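You operate a simulated robot arm through the tools that you are given. There is no shell and no other tool. Be economical: measure what you need, move in short steps, check, and stop when the job is done.

You run a simulated robot arm. Do the job below in one go: nothing can be reset, and whatever is moved stays where it is left.

TASK
Put the green boot from the counter over the washer on the counter over the hampers. Press the extra rinse button two times. Open the upper bench drawer, put the cotton reel on the mending bench away in the inside of the upper bench drawer, then shut the drawer. Put the white roll of bin bags from the mending bench on the top of the boot rack. Put the pet bowl in the inside of the sink. Put the bag roll with the largest size on its label from the top of the hall cabinet on top of the teal box. Close the top drawer of the hall cabinet. Take the mesh bag and leave it on the mending bench. Push the soap drawer shut. Fetch the turned cedar block from the counter over the washer and stand it on top of the round pad. Put the pink dosing cap on the green mat on the counter. Do these in any order. Set down upright: green boot, roll of bin bags, mesh bag, turned cedar block.

It is judged by the outcome, as a careful person would: the job done as asked, and still so three seconds after it is handed in. It fails if anything else is knocked over, pushed out of place, dropped, spilled or broken. Lids that push on must go on centred and level and be pressed home; caps that screw on are set level and turned clockwise until they are tight.

THE ROBOT
A 7-joint arm with a two-finger parallel gripper on a trunk, on a base that drives. Base frame: it is fixed to the floor where the robot stands at the start and does not move with it; the origin is under the middle of the robot, x ahead of it, y to its left, z up; the surface under the hand at the start is at about z = 903. Lengths are in mm, angles in degrees, forces in N, time in s.
Its first joint turns from -166.0 to 166.0 degrees. Places, roughly: bag roll [-1000, -250, 750]; cotton reel (3x3x4 cm) [700, -1400, 900]; counter over the hampers [800, 1000, 900]; extra rinse button [500, 100, 800]; green boot [750, 250, 1000]; green mat on the counter [700, -1100, 900]; inside of the sink [800, -600, 700]; inside of the upper bench drawer [800, -1600, 700]; mending bench [800, -1400, 900]; mesh bag (13x13x14 cm) [700, 700, 200]; pet bowl (13x13x5 cm) [600, -1000, 900]; pink dosing cap [-750, -1750, 750]; roll of bin bags [750, -1500, 1000]; round pad (6x6x4 cm) [700, 600, 900]; soap drawer [500, 400, 800]; teal box [-750, -500, 750]; top drawer of the hall cabinet [-700, -300, 700]; top of the boot rack (22x44 cm) [-1020, -900, 800]; turned cedar block (5x5x15 cm) [800, 300, 1000]; upper bench drawer [700, -1600, 800]. Payload 3.43 kg.
The tool frame sits at the grasp point between the pads (the TCP): z along the fingers, y along the line on which they close. The tips reach 30 mm beyond it. Largest opening 94 mm; finger width 28, thickness 10; the body of the gripper, 50 by 96 mm, starts 55 mm behind the TCP.
Orientation is that of the tool frame in the base frame, as [roll, pitch, yaw] about the fixed x, y, z axes, in that order (R = Rz(yaw) Ry(pitch) Rx(roll)). With the fingers straight down and closing along the base's y, the tool's x points along the base's -x, its y along +y and its z along -z.

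THE INTERFACE
- The arm moves only by the tool apply_moves. Its argument "moves" is a list of rows, each a list of 7 numbers: the turn, a rotation vector about the tool's x, y, z in degrees, then the shift along the tool's x, y, z in mm, then the gripper command, from -1 (fully open) to 1 (shut), values between in proportion. In form: [[wx, wy, wz, tx, ty, tz, grip], ...]. A call has 1 to 10 rows; each row is the pose to reach, as a shift and turn from the pose commanded when the call began, along the tool's axes at that moment. Rows are played at 5 a second. More than 50 mm and 8.6 degrees between two rows, or a gripper value outside its range, and nothing of the call is played. A pose out of reach is approached as far as the arm can. The call stops where the force on the tool passes 40 N (or 10 N more than at its start, if that is more) or the arm is blocked; 0.2 s more then pass. Each finger travels about 45 mm/s and halts on what it meets, pressing with about 28 N; the grip force reading is that of the motor and also rises with nothing between the fingers. The clock runs only during rows and for 0.2 s after the last one: add rows that repeat a pose to give the fingers time. The reply holds the time, the measured pose of the TCP, the force on the tool along the base axes, the opening and the grip force, in the units named above and with some noise, with the torque about the TCP (base axes, N m) and any sound that the robot's microphone picked up, and new pictures: "views" is both (left out), scene, wrist or none.
- Cameras (640 x 400 px; columns grow to the right, rows downward): "scene" is now at [476.7, 157.4, 1312.3]; the picture's right is [-0.74, -0.68, 0.00], its down [-0.49, 0.53, -0.69] and it looks along [0.47, -0.51, -0.72] (base axes); focal length 214 px, centre (320, 200). "wrist" rides on the gripper at [76, 14, -102] in the tool frame; the picture's right is [-0.18, 0.98, 0.00], its down [-0.75, -0.14, -0.64] and it looks along [-0.63, -0.12, 0.77] (tool axes); focal length 243 px, centre (320, 200). There is no depth. A picture from a camera that has moved, and an enlarged one, comes with that camera's place and axes in the base frame and with its lens.
- move_column(by): slides the trunk up (or, below 0, down) by that many mm; the arm and the scene camera ride with it, the base frame stays. It gives what a move gives, with no picture.
- drive_base(legs): drives the robot by 1 to 6 legs, each [ahead, left, turn to the left] in mm, mm and degrees, along the robot's own axes; the way and the turn of a leg run together, so that a leg with both is an arc; at most 1500 mm and 180 degrees a leg. The arm and the cameras ride along, it lands a little off, and it stops where it bumps. It gives what a move gives, and a new picture of the scene camera.
- head_to(pan, tilt): turns the head with the scene camera to pan (to the left, within 103 degrees either way) and tilt (down, from -29 to 69), counted from straight ahead of the robot. It gives what a move gives, and a new picture of the scene camera.
- zoom(camera, box): a new picture of the part [left, top, right, bottom] of that camera's present view, enlarged. No time passes.
- finish_job(): hands the job in; it is judged then, once.

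Go step by step. Nothing tells you exact positions but the pictures and the camera data: compare them with the known pose of the tool, close in by small moves and look again before you grip or let go. The budget is 535 turns and 360 pictures, counting those below and the enlarged ones. Unless the task says otherwise, let go and move clear before handing in, and close with one line.

The tools are called after ">>>" by a JSON object that holds its "api" and its "payload". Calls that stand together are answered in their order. apply_moves: Moves the arm, as the interface text tells. Its arguments: {"type":"object","properties":{"moves":{"type":"array","items":{"type":"array","items":{"type":"number"}}},"views":{"type":"string","enum":["both","scene","wrist","none"]}},"required":["moves"]} The other tools are called the same way: move_column (by) slides the trunk up or down; drive_base (legs) drives the base; head_to (pan, tilt) turns the head that bears the scene camera; zoom (camera, box) takes an enlarged picture of a part of a camera's view; finish_job () hands the job in.

At the start:

```text
time: 0.0
tcp_pos: [688.5, -102.4, 1278.8]
orientation: [-180.0, 0.0, 179.9]
ft_force: [-0.1, 0.2, -0.3]
wrist_torque: [0.01, 0.0, -0.01]
gripper_width: 93.9
grip_force: 0.0
trunk travel left (down, up): [-425.0, 65.0]
robot x, y, heading: [-3.2, 0.9, -0.1]
head pan, tilt: [-47.3, 46.1]
```

scene: 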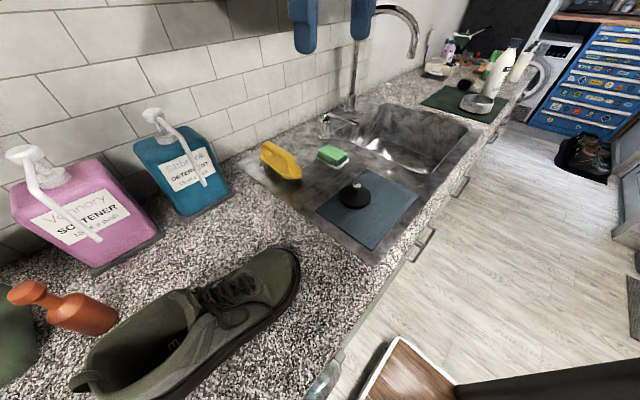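
wrist: 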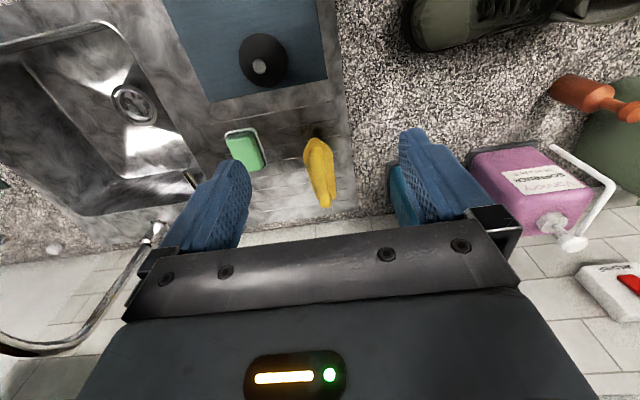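

I see the counter with a green shoe (boot), softener, detergent, sink. I'll look around with the head first to map everything.

>>> {"api": "head_to", "payload": {"pan": 0, "tilt": 50}}

>>> {"api": "head_to", "payload": {"pan": 50, "tilt": 45}}

>>> {"api": "head_to", "payload": {"pan": -100, "tilt": 35}}

```text
time: 1.1
tcp_pos: [688.3, -101.8, 1281.1]
orientation: [180.0, -0.1, 180.0]
ft_force: [-0.3, 0.4, -0.8]
wrist_torque: [-0.03, -0.03, -0.01]
gripper_width: 94.1
grip_force: 0.2
trunk travel left (down, up): [-425.0, 65.0]
robot x, y, heading: [-3.7, 2.2, 0.0]
head pan, tilt: [0.0, 50.0]
camera scene: at [499.2, 216.5, 1306.9], right [0.0, -1.0, 0.0], down [-0.77, 0.0, -0.64], along [0.64, 0.0, -0.77], focal length 214 px, centre (320, 200)
```

scene: 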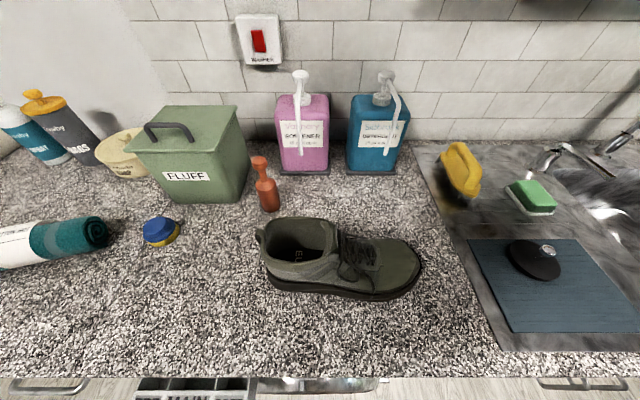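

```text
time: 2.3
tcp_pos: [688.0, -102.0, 1281.5]
orientation: [180.0, -0.1, 180.0]
ft_force: [-0.6, -0.2, -0.2]
wrist_torque: [0.01, 0.01, 0.01]
gripper_width: 94.0
grip_force: 0.1
trunk travel left (down, up): [-425.0, 65.0]
robot x, y, heading: [1.8, 0.2, 0.1]
head pan, tilt: [50.0, 45.0]
camera scene: at [474.5, 278.8, 1313.8], right [0.77, -0.64, 0.0], down [-0.46, -0.54, -0.71], along [0.45, 0.54, -0.71], focal length 214 px, centre (320, 200)
```

scene: 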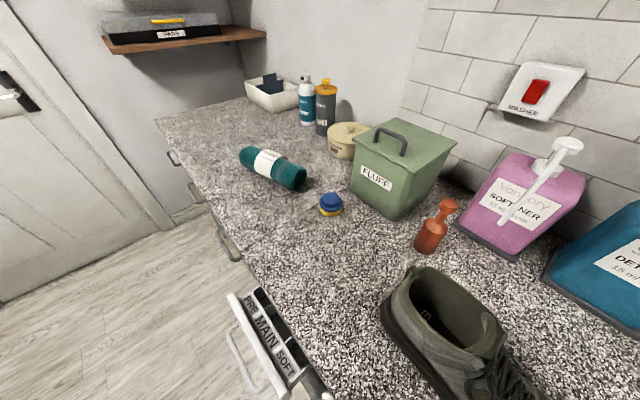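

```text
time: 4.7
tcp_pos: [688.0, -102.3, 1280.0]
orientation: [180.0, 0.0, 180.0]
ft_force: [-0.4, 0.5, -0.4]
wrist_torque: [0.03, 0.01, -0.01]
gripper_width: 93.9
grip_force: 0.1
trunk travel left (down, up): [-425.0, 65.0]
robot x, y, heading: [0.4, -2.3, 0.1]
head pan, tilt: [-100.0, 35.0]
camera scene: at [407.0, 129.8, 1328.6], right [-0.98, 0.17, 0.0], down [0.1, 0.56, -0.82], along [-0.14, -0.81, -0.57], focal length 214 px, centre (320, 200)
```

scene: 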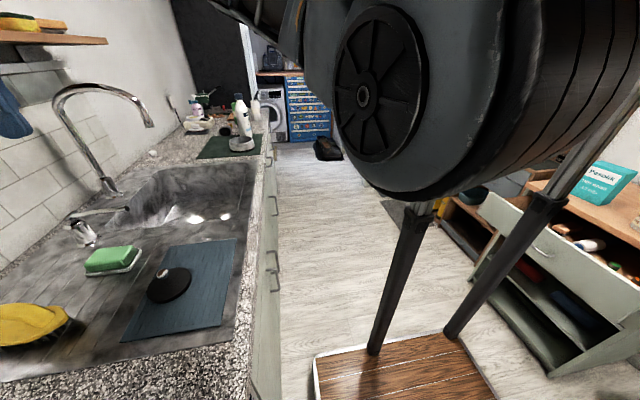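

>>> {"api": "head_to", "payload": {"pan": 0, "tilt": 60}}

>>> {"api": "zoom", "payload": {"camera": "scene", "box": [220, 100, 460, 300]}}

```text
time: 6.4
tcp_pos: [687.1, -101.1, 1280.7]
orientation: [-180.0, -0.1, -179.9]
ft_force: [-0.5, -0.8, 0.6]
wrist_torque: [0.01, 0.01, 0.02]
gripper_width: 93.7
grip_force: 0.1
trunk travel left (down, up): [-425.0, 65.0]
robot x, y, heading: [1.6, 3.0, -0.0]
head pan, tilt: [0.0, 60.0]
camera scene: at [488.9, 216.5, 1294.3], right [0.0, -1.0, 0.0], down [-0.87, 0.0, -0.5], along [0.5, 0.0, -0.87], focal length 214 px, centre (320, 200)
```

scene: 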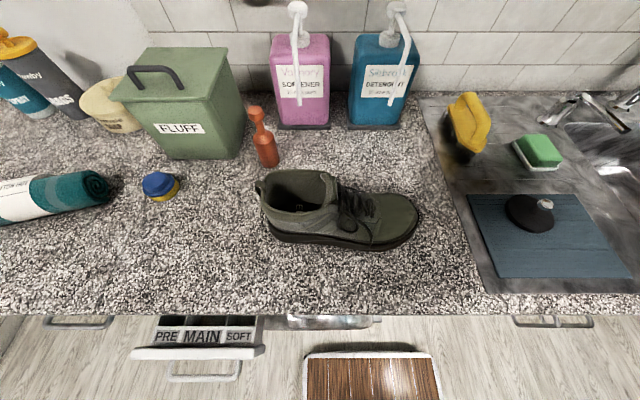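

```text
2.00 times, centred on (340, 200) of scene
camera zoom: at [488.9, 216.5, 1294.3], right [0.0, -1.0, 0.0], down [-0.87, 0.0, -0.5], along [0.5, 0.0, -0.87], focal length 429 px, centre (280, 200)
```

zoom: 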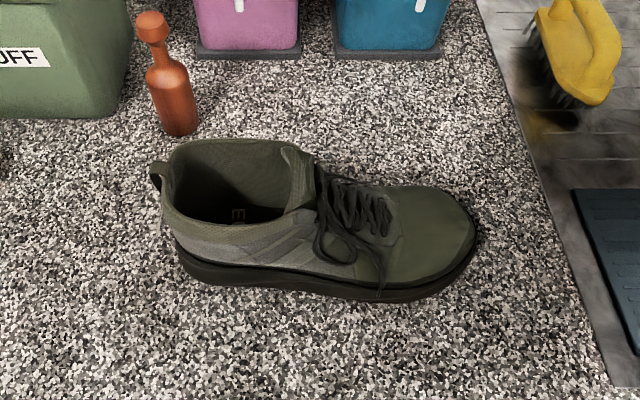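

The green boot lies along y (heel at y≈310, toe at y≈30), with the cedar block behind its heel. I move the hand over it, turning to close along x, and look with the wrist camera.

>>> {"api": "apply_moves", "payload": {"moves": [[0, 0, 8.6, 3, 30, 12, -1], [0, 0, 17.2, 6, 60, 24, -1], [0, 0, 25.8, 9, 90, 36, -1], [0, 0, 34.4, 12, 120, 48, -1], [0, 0, 43, 15, 150, 60, -1], [0, 0, 51.6, 18, 180, 72, -1], [0, 0, 60.2, 21, 210, 84, -1], [0, 0, 68.8, 24, 240, 96, -1], [0, 0, 77.4, 27, 270, 108, -1], [0, 0, 86, 30, 300, 120, -1]]}}

```text
time: 8.6
tcp_pos: [663.2, 193.5, 1154.5]
orientation: [-177.4, -1.5, 94.1]
ft_force: [-0.2, -0.4, -0.4]
wrist_torque: [0.03, -0.08, 0.0]
gripper_width: 94.1
grip_force: 0.0
out of reach, approached as far as the arm can: row 10
trunk travel left (down, up): [-425.0, 65.0]
robot x, y, heading: [-1.0, -4.9, 0.1]
head pan, tilt: [0.0, 60.0]
camera scene: at [487.0, 216.2, 1295.5], right [0.0, -1.0, 0.0], down [-0.87, 0.0, -0.5], along [0.5, 0.0, -0.87], focal length 214 px, centre (320, 200)
camera wrist: at [679.5, 270.2, 1258.2], right [0.99, -0.11, -0.05], down [-0.06, -0.78, 0.63], along [-0.11, -0.62, -0.78], focal length 243 px, centre (320, 200)
```

scene: 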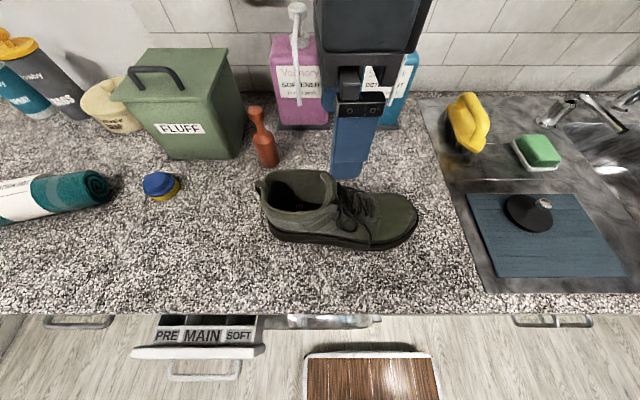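
wrist: 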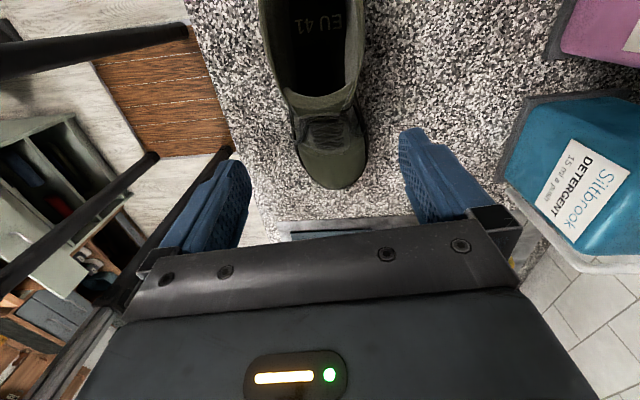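

>>> {"api": "apply_moves", "payload": {"moves": [[0, 0, 0, -3, 0, 30, -1], [0, 0, 3, -5, 0, 60, -1], [0, 0, 7, -8, 0, 85, -1]]}}

```text
time: 9.4
tcp_pos: [704.9, 177.8, 1072.4]
orientation: [-176.4, -1.6, 87.4]
ft_force: [0.1, 0.2, 0.0]
wrist_torque: [0.01, -0.06, 0.01]
gripper_width: 94.0
grip_force: 0.1
out of reach, approached as far as the arm can: row 1, 2, 3
trunk travel left (down, up): [-425.0, 65.0]
robot x, y, heading: [5.1, -3.5, -0.0]
head pan, tilt: [0.0, 60.0]
camera scene: at [488.6, 216.5, 1294.5], right [0.0, -1.0, 0.0], down [-0.87, 0.0, -0.5], along [0.5, 0.0, -0.87], focal length 214 px, centre (320, 200)
camera wrist: at [729.8, 251.6, 1176.7], right [0.97, -0.23, -0.07], down [-0.14, -0.77, 0.63], along [-0.19, -0.6, -0.78], focal length 243 px, centre (320, 200)
```

scene: 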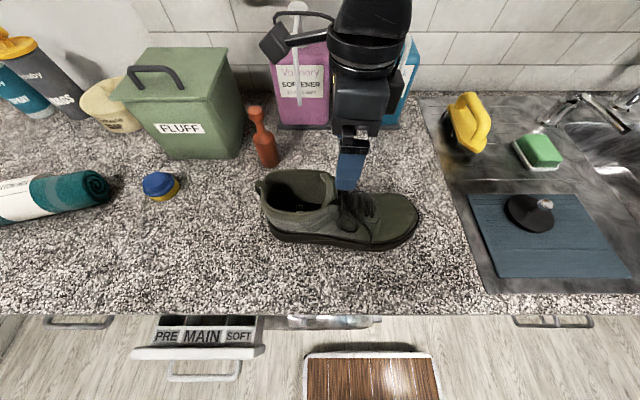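
wrist: 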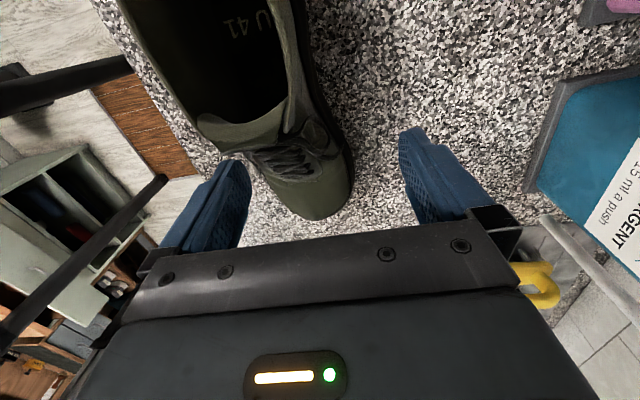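

That wrist direction hits a joint limit, so I'll back off and turn the other way.

>>> {"api": "apply_moves", "payload": {"moves": [[0, 0, -8.5, 0, 0, -20, -1], [0, 0, -17, 0, 0, -40, -1], [0, 0, -25.5, 0, 0, -60, -1], [0, 0, -34, 0, 0, -80, -1], [0, 0, -42.5, 0, 0, -100, -1], [0, 0, -51, 0, 0, -100, -1], [0, 0, -59.5, 0, 0, -100, -1], [0, 0, -68, 0, 0, -100, -1], [0, 0, -76.5, 0, 0, -100, -1], [0, 0, -85, 0, 0, -100, -1]], "views": "none"}}

>>> {"api": "apply_moves", "payload": {"moves": [[0, 0, -8.5, 0, 0, 0, -1], [0, 0, -17, 0, 0, 0, -1], [0, 0, -25.5, 0, 0, 0, -1], [0, 0, -34, 0, 0, 0, -1], [0, 0, -42.5, 0, 0, 0, -1], [0, 0, -51, 0, 0, 0, -1], [0, 0, -59.5, 0, 0, 0, -1], [0, 0, -68, 0, 0, 0, -1], [0, 0, -76.5, 0, 0, 0, -1], [0, 0, -85, 0, 0, 0, -1]]}}

```text
time: 11.6
tcp_pos: [714.9, 173.1, 1184.4]
orientation: [-180.0, 0.0, 172.1]
ft_force: [-0.9, 0.3, -0.3]
wrist_torque: [-0.04, 0.03, 0.02]
gripper_width: 94.0
grip_force: 0.1
trunk travel left (down, up): [-425.0, 65.0]
robot x, y, heading: [0.4, -0.9, -0.0]
head pan, tilt: [0.0, 60.0]
```

```text
time: 13.8
tcp_pos: [716.1, 174.1, 1183.6]
orientation: [179.9, 0.0, -103.0]
ft_force: [-0.7, -0.5, -0.4]
wrist_torque: [-0.03, 0.0, -0.02]
gripper_width: 94.0
grip_force: 0.0
trunk travel left (down, up): [-425.0, 65.0]
robot x, y, heading: [1.9, -1.0, 0.2]
head pan, tilt: [0.0, 60.0]
camera scene: at [488.9, 216.6, 1294.3], right [0.0, -1.0, 0.0], down [-0.87, 0.0, -0.5], along [0.5, 0.0, -0.87], focal length 214 px, centre (320, 200)
camera wrist: at [685.0, 103.6, 1287.2], right [-0.92, 0.4, 0.0], down [0.31, 0.7, 0.64], along [0.26, 0.59, -0.77], focal length 243 px, centre (320, 200)
```

scene: 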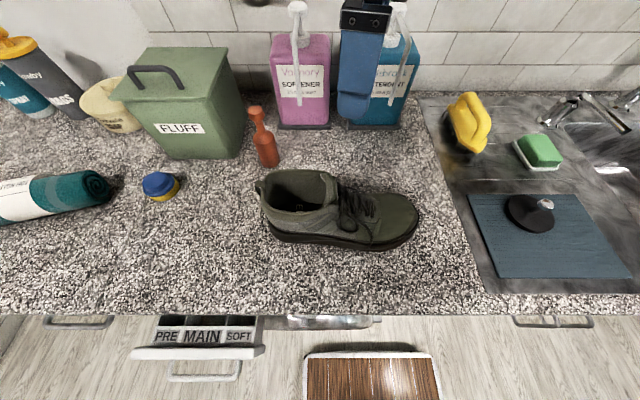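
wrist: 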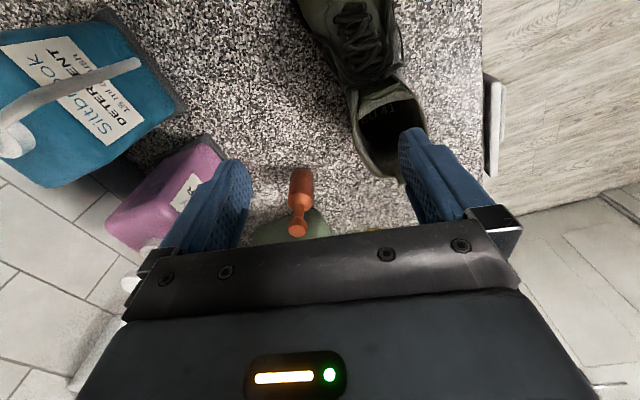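

>>> {"api": "apply_moves", "payload": {"moves": [[0, 0, -5, 0, 20, 20, -1], [0, 0, -10, 0, 40, 50, -1], [0, 0, -10, 1, 55, 90, -1], [0, 0, -10, 1, 55, 113, -1]]}}

```text
time: 14.8
tcp_pos: [660.7, 183.7, 1071.7]
orientation: [179.9, 0.0, -93.1]
ft_force: [-0.7, -0.2, 0.0]
wrist_torque: [0.01, 0.01, 0.01]
gripper_width: 93.9
grip_force: 0.0
trunk travel left (down, up): [-425.0, 65.0]
robot x, y, heading: [-4.1, -1.8, -0.1]
head pan, tilt: [0.0, 60.0]
camera scene: at [488.8, 216.6, 1294.4], right [0.0, -1.0, 0.0], down [-0.87, 0.0, -0.5], along [0.5, 0.0, -0.87], focal length 214 px, centre (320, 200)
camera wrist: at [643.5, 110.4, 1174.9], right [-0.97, 0.24, 0.0], down [0.18, 0.75, 0.64], along [0.15, 0.62, -0.77], focal length 243 px, centre (320, 200)
```

scene: 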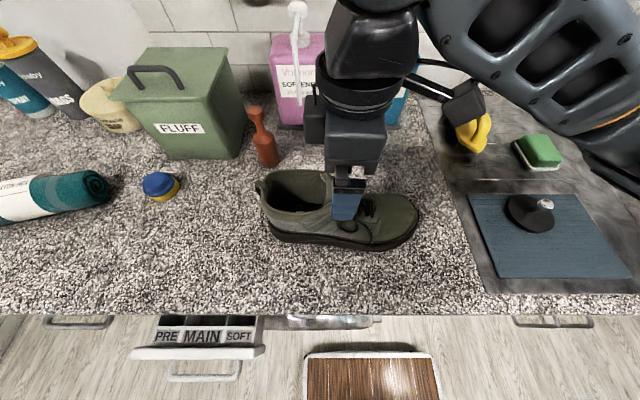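
wrist: 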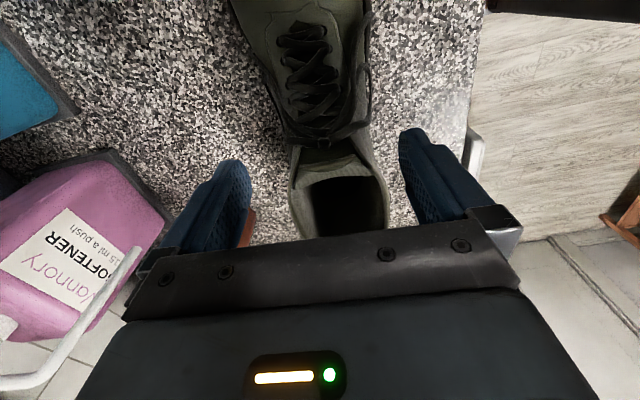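

>>> {"api": "apply_moves", "payload": {"moves": [[0, 0, 0, 0, 5, 40, -1], [0, 0, 0, 0, 5, 65, -1], [0, 0, 0, 0, 5, 86, -1]]}}

```text
time: 15.6
tcp_pos: [657.1, 183.6, 984.7]
orientation: [-179.9, 0.0, -93.0]
ft_force: [-0.4, -0.5, 3.3]
wrist_torque: [0.02, -0.04, 0.03]
gripper_width: 93.9
grip_force: 0.2
trunk travel left (down, up): [-425.0, 65.0]
robot x, y, heading: [1.6, -1.4, -0.2]
head pan, tilt: [0.0, 60.0]
camera scene: at [488.8, 216.7, 1294.5], right [0.0, -1.0, 0.0], down [-0.87, 0.0, -0.5], along [0.5, 0.0, -0.87], focal length 214 px, centre (320, 200)
camera wrist: at [639.2, 109.4, 1087.0], right [-0.97, 0.24, 0.0], down [0.18, 0.75, 0.64], along [0.15, 0.62, -0.77], focal length 243 px, centre (320, 200)
```

scene: 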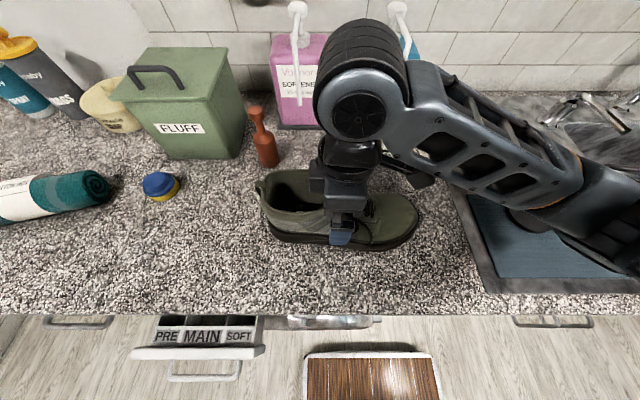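
wrist: 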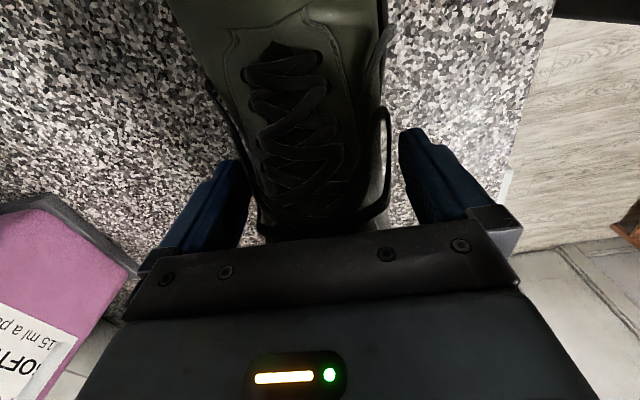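

>>> {"api": "apply_moves", "payload": {"moves": [[0, 0, 0, 0, 5, 0, -0.5], [0, 0, 0, 0, 5, 0, 0], [0, 0, 0, 0, 5, 0, 0.5], [0, 0, 0, 0, 5, 0, 1], [0, 0, 0, 0, 5, 0, 1], [0, 0, 0, 0, 5, 0, 1]], "views": "none"}}

>>> {"api": "apply_moves", "payload": {"moves": [[0, 0, 0, 0, 0, -20, 1], [0, 0, 0, 0, 0, -40, 1], [0, 0, 0, 0, 0, -40, 1]]}}

```text
time: 17.2
tcp_pos: [653.7, 183.3, 983.8]
orientation: [-179.8, 0.1, -93.2]
ft_force: [1.0, 0.2, 13.1]
wrist_torque: [-0.48, 0.71, 0.11]
gripper_width: 73.0
grip_force: 28.1
trunk travel left (down, up): [-425.0, 65.0]
robot x, y, heading: [0.3, -0.9, -0.0]
head pan, tilt: [0.0, 60.0]
stopped in row 6: the force on the tool passed its limit at 40 N (the readings are from after the stop); the commanded pose is now the measured one
```

```text
time: 18.0
tcp_pos: [653.9, 183.3, 1025.6]
orientation: [-179.9, 0.2, -93.3]
ft_force: [0.2, -0.7, -4.8]
wrist_torque: [0.06, -0.01, 0.0]
gripper_width: 72.9
grip_force: 27.8
trunk travel left (down, up): [-425.0, 65.0]
robot x, y, heading: [-1.7, 0.1, 0.1]
head pan, tilt: [0.0, 60.0]
camera scene: at [489.1, 216.6, 1294.2], right [0.0, -1.0, 0.0], down [-0.87, 0.0, -0.5], along [0.5, 0.0, -0.87], focal length 214 px, centre (320, 200)
camera wrist: at [634.8, 109.4, 1128.0], right [-0.97, 0.24, 0.0], down [0.18, 0.74, 0.64], along [0.15, 0.62, -0.77], focal length 243 px, centre (320, 200)
```

scene: 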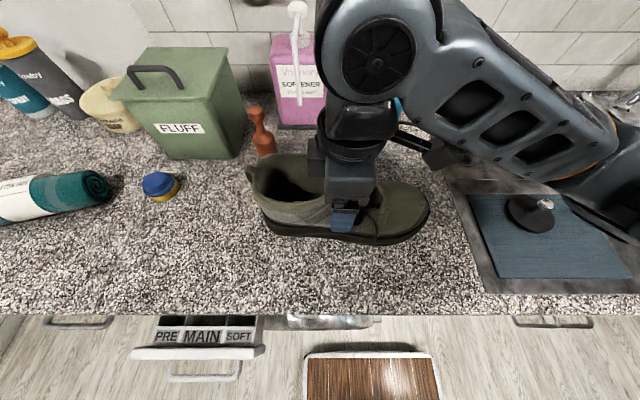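
wrist: 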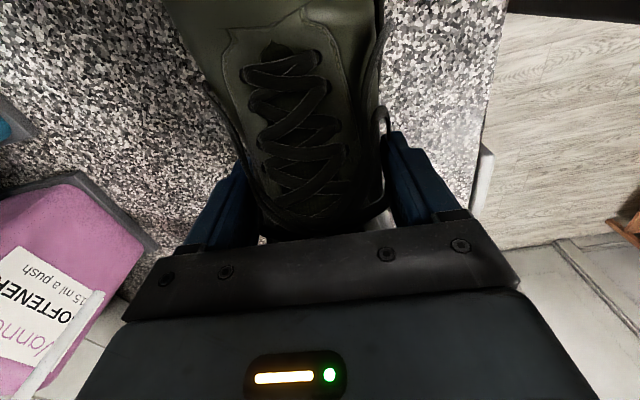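

The boot is lifted and hangs level. I'll raise it and drive left toward the hamper counter.

>>> {"api": "apply_moves", "payload": {"moves": [[0, 0, 0, 0, 0, -40, 1], [0, 0, 0, 0, 0, -80, 1], [0, 0, 0, 0, 0, -120, 1]], "views": "none"}}

>>> {"api": "drive_base", "payload": {"legs": [[0, 450, 0], [0, 450, 0]]}}

```text
time: 18.8
tcp_pos: [652.3, 181.7, 1144.3]
orientation: [-179.8, 0.1, -93.2]
ft_force: [-0.1, -0.4, -5.2]
wrist_torque: [0.04, 0.03, 0.02]
gripper_width: 72.8
grip_force: 27.8
trunk travel left (down, up): [-425.0, 65.0]
robot x, y, heading: [-3.9, 0.2, -0.0]
head pan, tilt: [0.0, 60.0]
```

```text
time: 23.9
tcp_pos: [646.3, 1101.7, 1144.3]
orientation: [-179.8, 0.1, -92.6]
ft_force: [0.8, -0.2, -4.5]
wrist_torque: [0.03, 0.04, -0.03]
gripper_width: 72.5
grip_force: 27.8
trunk travel left (down, up): [-425.0, 65.0]
robot x, y, heading: [-3.7, 915.1, 0.6]
head pan, tilt: [0.0, 60.0]
camera scene: at [483.0, 1134.2, 1294.3], right [0.01, -1.0, 0.0], down [-0.87, -0.01, -0.5], along [0.5, 0.01, -0.87], focal length 214 px, centre (320, 200)
```

scene: 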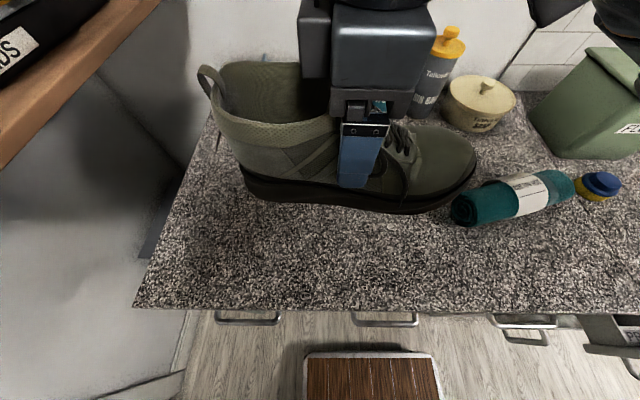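

>>> {"api": "apply_moves", "payload": {"moves": [[0, 0, 0, 0, -20, 40, 1], [0, 0, 0, 0, -40, 80, 1], [0, 0, 0, 0, -40, 120, 1], [0, 0, 0, 0, -40, 148, 1], [0, 0, 0, 0, -40, 156, 1], [0, 0, 0, 0, -40, 160, 1], [0, 0, 0, 0, -40, 161, 1]]}}

```text
time: 25.5
tcp_pos: [685.2, 1101.4, 986.0]
orientation: [-179.7, 0.2, -92.6]
ft_force: [0.3, 9.7, 18.8]
wrist_torque: [-0.44, 1.11, -0.4]
gripper_width: 72.4
grip_force: 27.6
trunk travel left (down, up): [-425.0, 65.0]
robot x, y, heading: [-5.2, 912.1, 0.6]
head pan, tilt: [0.0, 60.0]
camera scene: at [482.5, 1134.5, 1294.9], right [0.01, -1.0, 0.0], down [-0.87, -0.01, -0.5], along [0.5, 0.01, -0.87], focal length 214 px, centre (320, 200)
camera wrist: at [668.3, 1027.2, 1088.6], right [-0.97, 0.23, 0.0], down [0.17, 0.74, 0.65], along [0.15, 0.63, -0.76], focal length 243 px, centre (320, 200)
```

scene: 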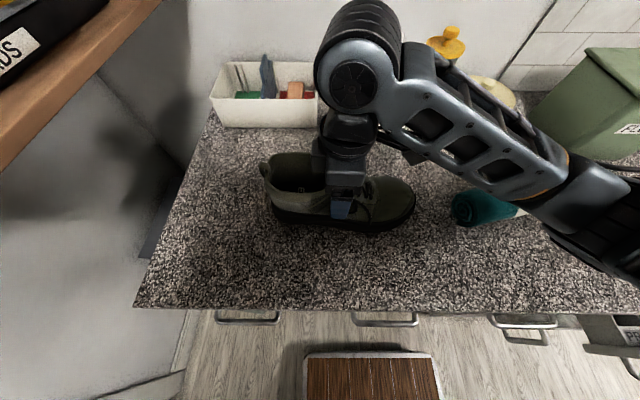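
wrist: 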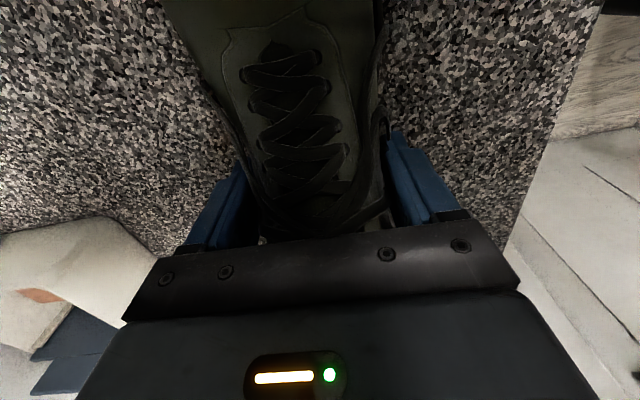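

The boot is down with contact force; releasing and lifting.

>>> {"api": "apply_moves", "payload": {"moves": [[0, 0, 0, 0, 0, -1, 0.4], [0, 0, 0, 0, 0, -1, -0.3], [0, 0, 0, 0, 0, -1, -1], [0, 0, 0, 0, 0, -1, -1], [0, 0, 0, 0, 0, -1, -1]], "views": "none"}}

>>> {"api": "apply_moves", "payload": {"moves": [[0, 0, 0, 0, 0, -40, -1], [0, 0, 0, 0, 0, -80, -1], [0, 0, 0, 0, 0, -120, -1], [0, 0, 0, 0, 0, -160, -1], [0, 0, 0, 0, 0, -200, -1]]}}

```text
time: 26.7
tcp_pos: [686.9, 1101.2, 985.3]
orientation: [-180.0, 0.0, -92.6]
ft_force: [-0.1, -0.3, -0.4]
wrist_torque: [-0.04, 0.0, -0.02]
gripper_width: 94.0
grip_force: 0.1
trunk travel left (down, up): [-425.0, 65.0]
robot x, y, heading: [-5.2, 910.8, 0.6]
head pan, tilt: [0.0, 60.0]
```

```text
time: 27.9
tcp_pos: [685.4, 1101.7, 1184.7]
orientation: [-180.0, 0.0, -92.7]
ft_force: [0.3, -0.1, -0.2]
wrist_torque: [-0.01, 0.0, -0.03]
gripper_width: 94.1
grip_force: 0.1
trunk travel left (down, up): [-425.0, 65.0]
robot x, y, heading: [-2.5, 915.1, 0.5]
head pan, tilt: [0.0, 60.0]
camera scene: at [483.0, 1134.2, 1294.2], right [0.01, -1.0, 0.0], down [-0.87, -0.01, -0.5], along [0.5, 0.01, -0.87], focal length 214 px, centre (320, 200)
camera wrist: at [667.3, 1027.0, 1287.9], right [-0.97, 0.23, 0.0], down [0.17, 0.75, 0.64], along [0.15, 0.63, -0.77], focal length 243 px, centre (320, 200)
```

scene: 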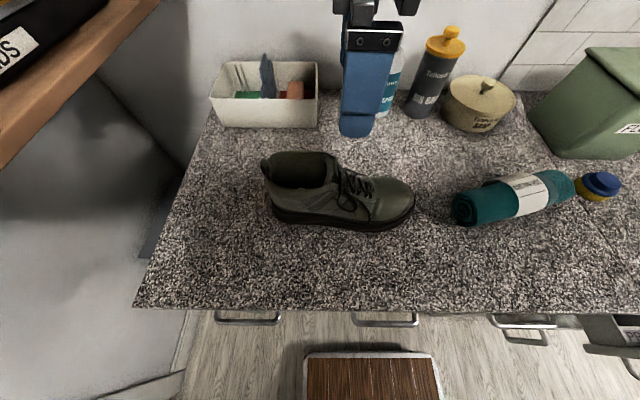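
wrist: 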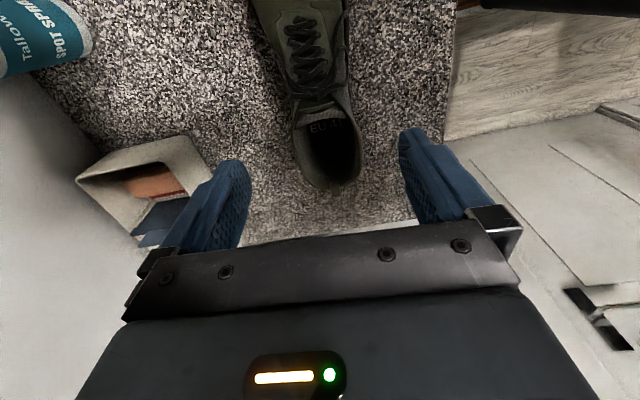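

Boot stands well. Now driving right to work on the cedar block and the round pad.

>>> {"api": "drive_base", "payload": {"legs": [[0, -640, -0.5]]}}

```text
time: 31.6
tcp_pos: [693.1, 454.2, 1185.4]
orientation: [-179.8, 0.1, -92.4]
ft_force: [-0.2, -0.1, -0.6]
wrist_torque: [-0.01, 0.03, 0.01]
gripper_width: 93.9
grip_force: 0.1
trunk travel left (down, up): [-425.0, 65.0]
robot x, y, heading: [6.0, 263.4, 0.8]
head pan, tilt: [0.0, 60.0]
camera scene: at [490.2, 485.8, 1294.3], right [0.02, -1.0, 0.0], down [-0.87, -0.01, -0.5], along [0.5, 0.01, -0.87], focal length 214 px, centre (320, 200)
```

scene: 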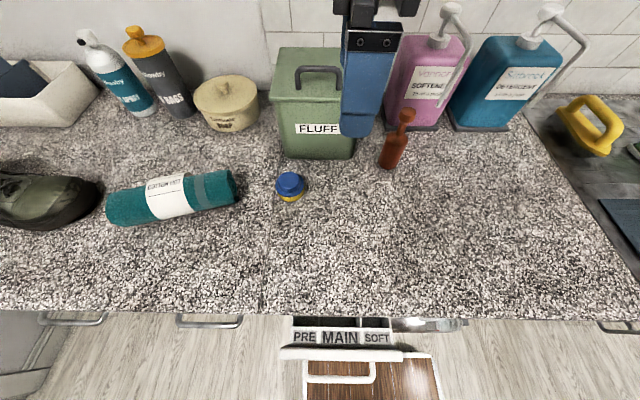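

>>> {"api": "apply_moves", "payload": {"moves": [[0, 0, 0, 40, -40, 0, -1], [0, 0, 0, 80, -80, 0, -1], [0, 0, 0, 119, -110, 20, -1], [0, 0, 0, 119, -132, 55, -1]]}}

```text
refused: row 1 steps farther than a row can; nothing moved
```

>>> {"api": "apply_moves", "payload": {"moves": [[0, 0, 0, 30, -32, 0, -1], [0, 0, 0, 60, -66, 0, -1], [0, 0, 0, 90, -100, 0, -1], [0, 0, 0, 119, -132, 20, -1], [0, 0, 0, 119, -132, 55, -1]]}}

```text
time: 32.8
tcp_pos: [820.6, 329.7, 1130.8]
orientation: [-179.8, 0.1, -92.3]
ft_force: [-0.2, 0.8, 0.0]
wrist_torque: [0.0, 0.0, -0.01]
gripper_width: 94.0
grip_force: 0.1
trunk travel left (down, up): [-425.0, 65.0]
robot x, y, heading: [4.3, 258.3, 1.0]
head pan, tilt: [0.0, 60.0]
camera scene: at [490.1, 485.7, 1294.5], right [0.02, -1.0, 0.0], down [-0.87, -0.01, -0.5], along [0.5, 0.01, -0.87], focal length 214 px, centre (320, 200)
camera wrist: at [803.0, 255.2, 1232.9], right [-0.97, 0.22, 0.0], down [0.17, 0.75, 0.64], along [0.15, 0.63, -0.77], focal length 243 px, centre (320, 200)
```

scene: 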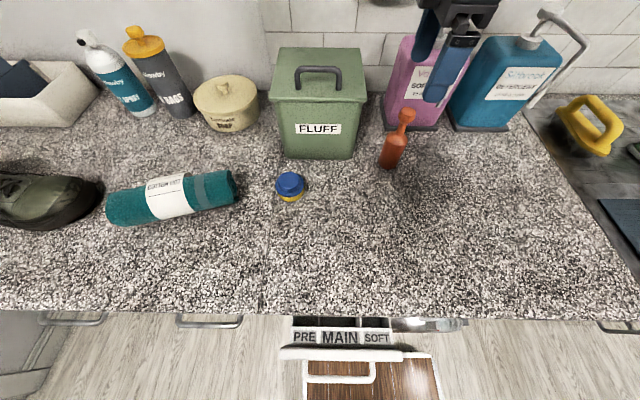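
wrist: 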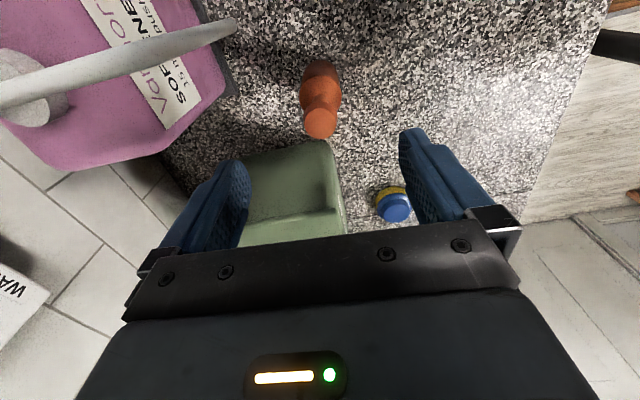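

>>> {"api": "zoom", "payload": {"camera": "scene", "box": [360, 95, 440, 175]}}

>>> {"api": "zoom", "payload": {"camera": "wrist", "box": [270, 40, 370, 160]}}

```text
5.00 times, centred on (400, 135) of scene
camera zoom: at [490.1, 485.7, 1294.5], right [0.02, -1.0, 0.0], down [-0.87, -0.01, -0.5], along [0.5, 0.01, -0.87], focal length 1072 px, centre (-80, 525)
```

zoom: 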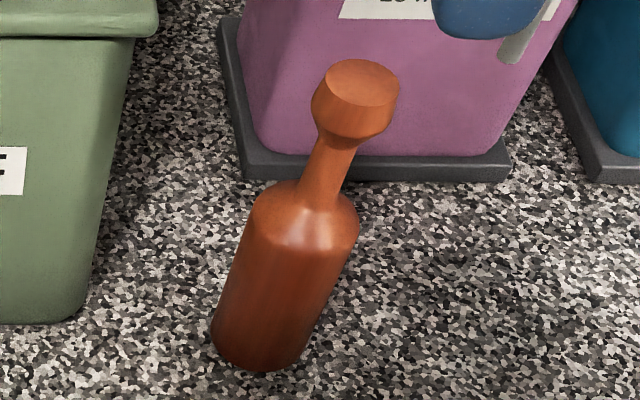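

```text
3.33 times, centred on (320, 100) of wrist
camera zoom: at [803.0, 255.2, 1232.9], right [-0.97, 0.22, 0.0], down [0.17, 0.75, 0.64], along [0.15, 0.63, -0.77], focal length 809 px, centre (320, 533)
```

zoom: 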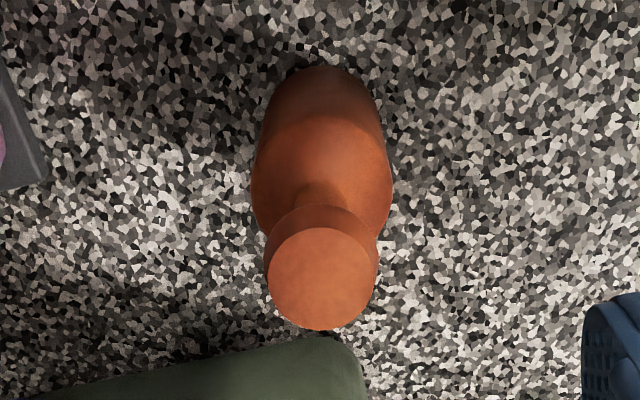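

>>> {"api": "apply_moves", "payload": {"moves": [[0, 0, 0, 0, 0, 48, -1], [0, 0, 0, 0, 0, 92, -1]]}}

```text
time: 33.4
tcp_pos: [819.3, 327.8, 1038.5]
orientation: [-179.8, 0.2, -92.3]
ft_force: [-1.4, -0.2, -0.5]
wrist_torque: [-0.01, -0.02, 0.01]
gripper_width: 93.9
grip_force: 0.1
trunk travel left (down, up): [-425.0, 65.0]
robot x, y, heading: [6.9, 262.8, 0.8]
head pan, tilt: [0.0, 60.0]
camera scene: at [490.1, 485.7, 1294.5], right [0.02, -1.0, 0.0], down [-0.87, -0.01, -0.5], along [0.5, 0.01, -0.87], focal length 214 px, centre (320, 200)
camera wrist: at [802.4, 254.1, 1142.2], right [-0.97, 0.22, 0.0], down [0.17, 0.75, 0.64], along [0.15, 0.63, -0.77], focal length 243 px, centre (320, 200)
```

scene: 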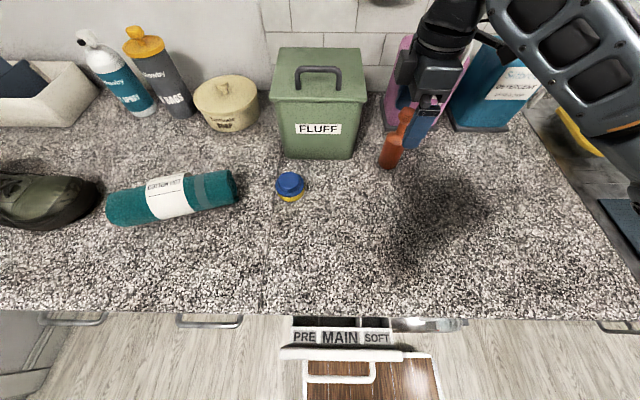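
wrist: 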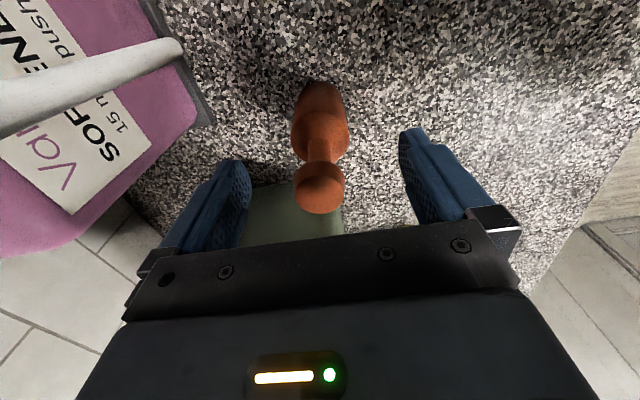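

>>> {"api": "apply_moves", "payload": {"moves": [[0, 0, 0, 3, 0, 6, -0.4], [0, 0, 0, 3, 0, 6, 0], [0, 0, 0, 3, 0, 6, 0.5], [0, 0, 0, 3, 0, 6, 1], [0, 0, 0, 3, 0, 6, 1], [0, 0, 0, 3, 0, 6, 1], [0, 0, 0, 3, 0, 6, 1], [0, 0, 0, 3, 0, 6, 1]], "views": "none"}}

>>> {"api": "apply_moves", "payload": {"moves": [[0, 0, 0, 0, 0, -30, 1], [0, 0, 0, 0, 0, -70, 1], [0, 0, 0, 0, 0, -100, 1]]}}

```text
time: 35.1
tcp_pos: [820.1, 325.9, 1032.7]
orientation: [-179.8, 0.1, -92.3]
ft_force: [0.0, 0.1, 1.0]
wrist_torque: [0.0, 0.03, -0.03]
gripper_width: 30.0
grip_force: 27.8
trunk travel left (down, up): [-425.0, 65.0]
robot x, y, heading: [5.5, 260.6, 1.0]
head pan, tilt: [0.0, 60.0]
```

```text
time: 36.0
tcp_pos: [819.9, 325.4, 1129.9]
orientation: [-179.8, 0.0, -92.2]
ft_force: [1.0, 0.0, -0.7]
wrist_torque: [0.02, 0.02, 0.01]
gripper_width: 29.4
grip_force: 27.7
trunk travel left (down, up): [-425.0, 65.0]
robot x, y, heading: [3.1, 257.2, 0.7]
head pan, tilt: [0.0, 60.0]
camera scene: at [490.3, 485.9, 1294.2], right [0.02, -1.0, 0.0], down [-0.87, -0.01, -0.5], along [0.5, 0.01, -0.87], focal length 214 px, centre (320, 200)
camera wrist: at [802.3, 251.4, 1233.6], right [-0.97, 0.22, 0.0], down [0.17, 0.75, 0.64], along [0.14, 0.63, -0.77], focal length 243 px, centre (320, 200)
```

scene: 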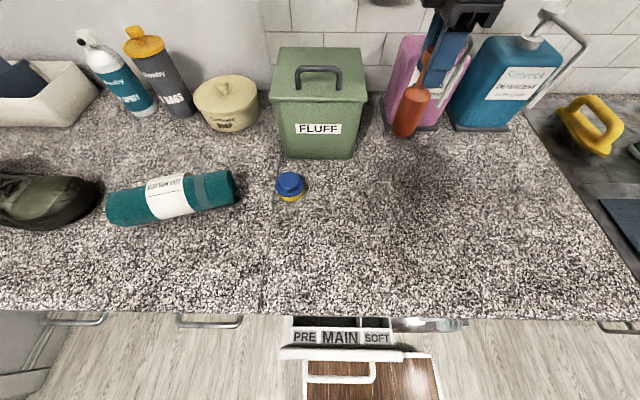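
wrist: 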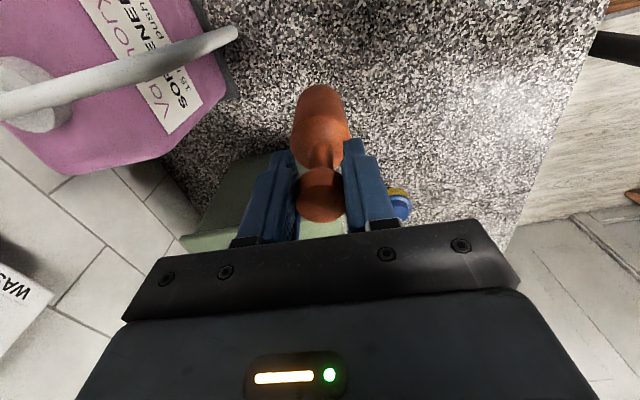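

>>> {"api": "apply_moves", "payload": {"moves": [[0, 0, 0, 2, 46, -10, 1], [0, 0, 0, 4, 90, -10, 1], [0, 0, 0, -40, 95, -10, 1], [0, 0, 0, -85, 96, -10, 1], [0, 0, 0, -130, 98, -10, 1], [0, 0, 0, -175, 100, -10, 1], [0, 0, 0, -221, 102, -10, 1]]}}

```text
time: 37.5
tcp_pos: [728.9, 551.0, 1141.3]
orientation: [-179.9, 0.0, -92.5]
ft_force: [1.3, -1.1, -0.4]
wrist_torque: [0.04, -0.02, 0.0]
gripper_width: 28.3
grip_force: 27.8
trunk travel left (down, up): [-425.0, 65.0]
robot x, y, heading: [5.9, 260.1, 0.9]
head pan, tilt: [0.0, 60.0]
camera scene: at [490.4, 484.8, 1294.4], right [0.02, -1.0, 0.0], down [-0.87, -0.01, -0.5], along [0.5, 0.01, -0.87], focal length 214 px, centre (320, 200)
camera wrist: at [711.6, 477.2, 1244.2], right [-0.97, 0.22, 0.0], down [0.17, 0.75, 0.64], along [0.15, 0.63, -0.77], focal length 243 px, centre (320, 200)
```

scene: 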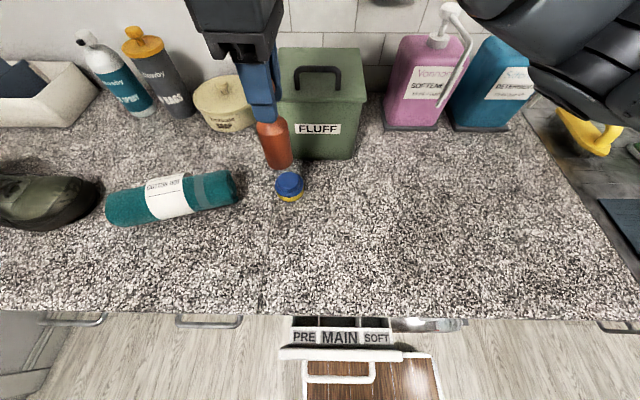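
wrist: 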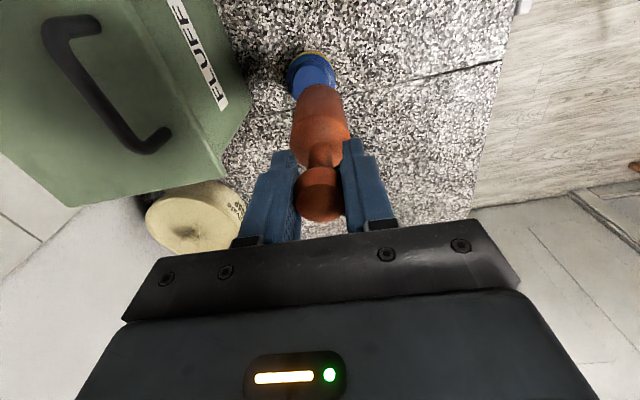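

>>> {"api": "zoom", "payload": {"camera": "scene", "box": [240, 100, 340, 220]}}

>>> {"api": "zoom", "payload": {"camera": "wrist", "box": [260, 30, 380, 180]}}

```text
3.33 times, centred on (290, 160) of scene
camera zoom: at [490.4, 484.8, 1294.4], right [0.02, -1.0, 0.0], down [-0.87, -0.01, -0.5], along [0.5, 0.01, -0.87], focal length 715 px, centre (420, 333)
```

zoom: 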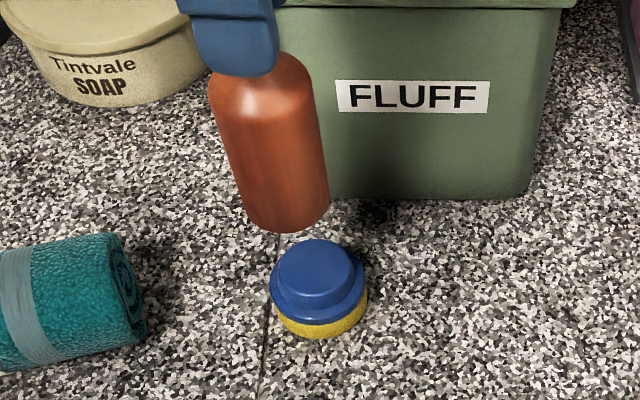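

```text
2.67 times, centred on (320, 105) of wrist
camera zoom: at [711.6, 477.2, 1244.2], right [-0.97, 0.22, 0.0], down [0.17, 0.75, 0.64], along [0.15, 0.63, -0.77], focal length 647 px, centre (320, 453)
```

zoom: 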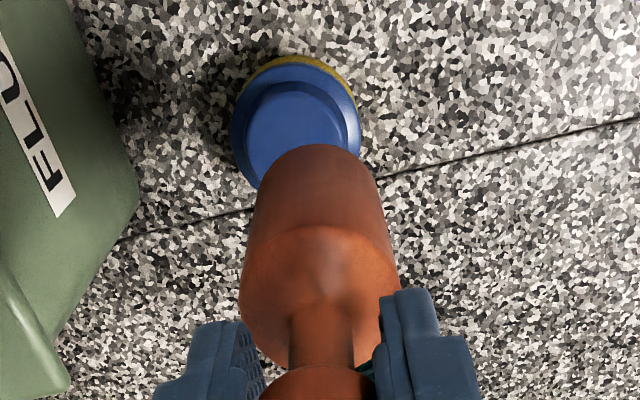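

>>> {"api": "apply_moves", "payload": {"moves": [[0, 0, 0, 3, -10, 0, 1], [0, 0, 0, 3, -10, 35, 1], [0, 0, 0, 3, -10, 55, 1], [0, 0, 0, 3, -10, 61, 1]]}}

>>> {"api": "zoom", "payload": {"camera": "scene", "box": [240, 100, 340, 220]}}

```text
time: 38.5
tcp_pos: [737.1, 547.3, 1080.0]
orientation: [-179.8, 0.2, -92.4]
ft_force: [0.0, 0.5, 0.0]
wrist_torque: [0.0, 0.03, 0.01]
gripper_width: 28.4
grip_force: 28.2
trunk travel left (down, up): [-425.0, 65.0]
robot x, y, heading: [6.2, 261.1, 1.1]
head pan, tilt: [0.0, 60.0]
camera scene: at [490.2, 485.9, 1294.3], right [0.02, -1.0, 0.0], down [-0.87, -0.01, -0.5], along [0.5, 0.01, -0.87], focal length 214 px, centre (320, 200)
camera wrist: at [719.7, 474.4, 1183.6], right [-0.97, 0.22, 0.0], down [0.17, 0.75, 0.64], along [0.15, 0.63, -0.77], focal length 243 px, centre (320, 200)
```

scene: 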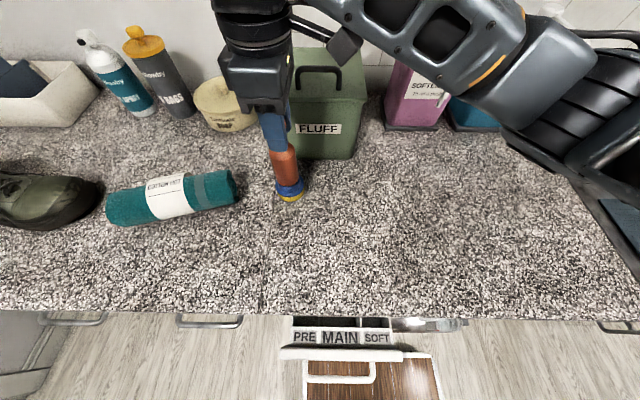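
wrist: 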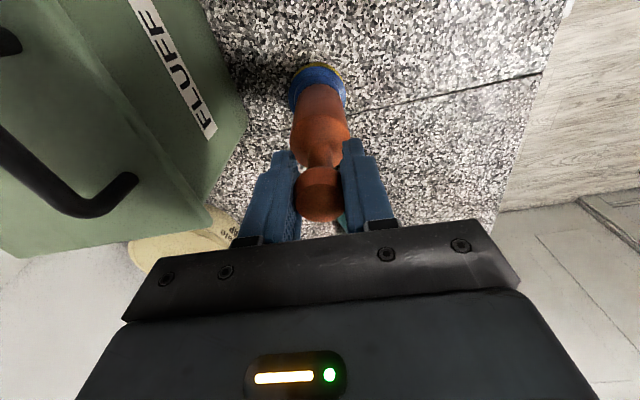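

```text
3.33 times, centred on (290, 160) of scene
camera zoom: at [490.2, 485.9, 1294.3], right [0.02, -1.0, 0.0], down [-0.87, -0.01, -0.5], along [0.5, 0.01, -0.87], focal length 715 px, centre (420, 333)
```

zoom: 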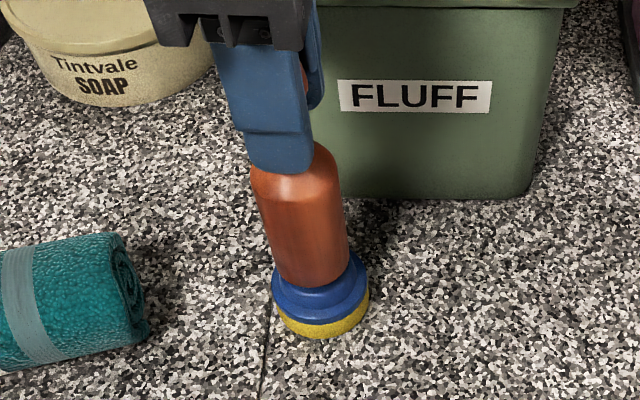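

>>> {"api": "apply_moves", "payload": {"moves": [[0, 0, 0, 2, -1, 4, 1], [0, 0, 0, 2, -1, 6, 1], [0, 0, 0, 2, -1, 8, 1], [0, 0, 0, 2, -1, 9.5, 1]]}}

>>> {"api": "zoom", "payload": {"camera": "scene", "box": [240, 100, 340, 220]}}

```text
time: 39.5
tcp_pos: [737.3, 546.3, 1071.5]
orientation: [-179.9, 0.2, -92.2]
ft_force: [0.2, -0.3, 4.1]
wrist_torque: [0.06, 0.22, 0.02]
gripper_width: 28.2
grip_force: 28.1
trunk travel left (down, up): [-425.0, 65.0]
robot x, y, heading: [5.7, 264.2, 0.7]
head pan, tilt: [0.0, 60.0]
camera scene: at [490.1, 485.8, 1294.5], right [0.02, -1.0, 0.0], down [-0.87, -0.01, -0.5], along [0.5, 0.01, -0.87], focal length 214 px, centre (320, 200)
camera wrist: at [720.1, 471.3, 1175.1], right [-0.97, 0.22, 0.0], down [0.17, 0.75, 0.64], along [0.15, 0.63, -0.77], focal length 243 px, centre (320, 200)
```

scene: 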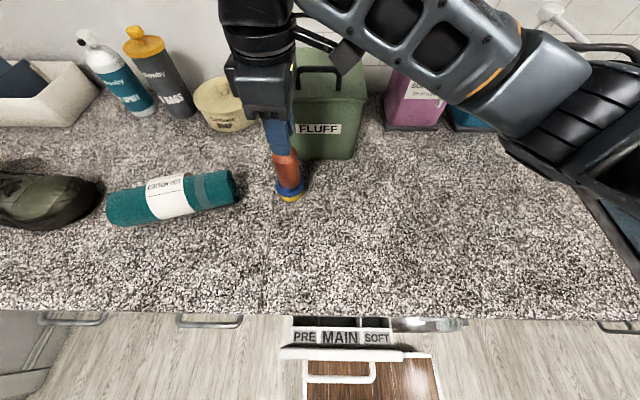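
wrist: 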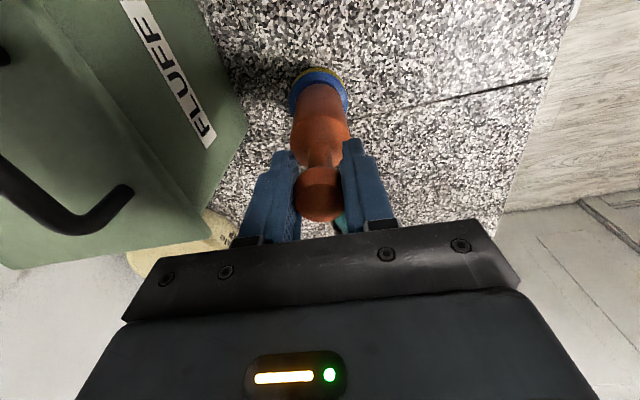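

```text
3.33 times, centred on (290, 160) of scene
camera zoom: at [490.1, 485.8, 1294.5], right [0.02, -1.0, 0.0], down [-0.87, -0.01, -0.5], along [0.5, 0.01, -0.87], focal length 715 px, centre (420, 333)
```

zoom: 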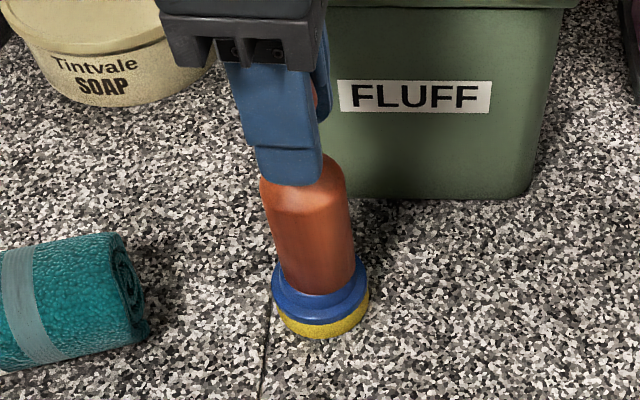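

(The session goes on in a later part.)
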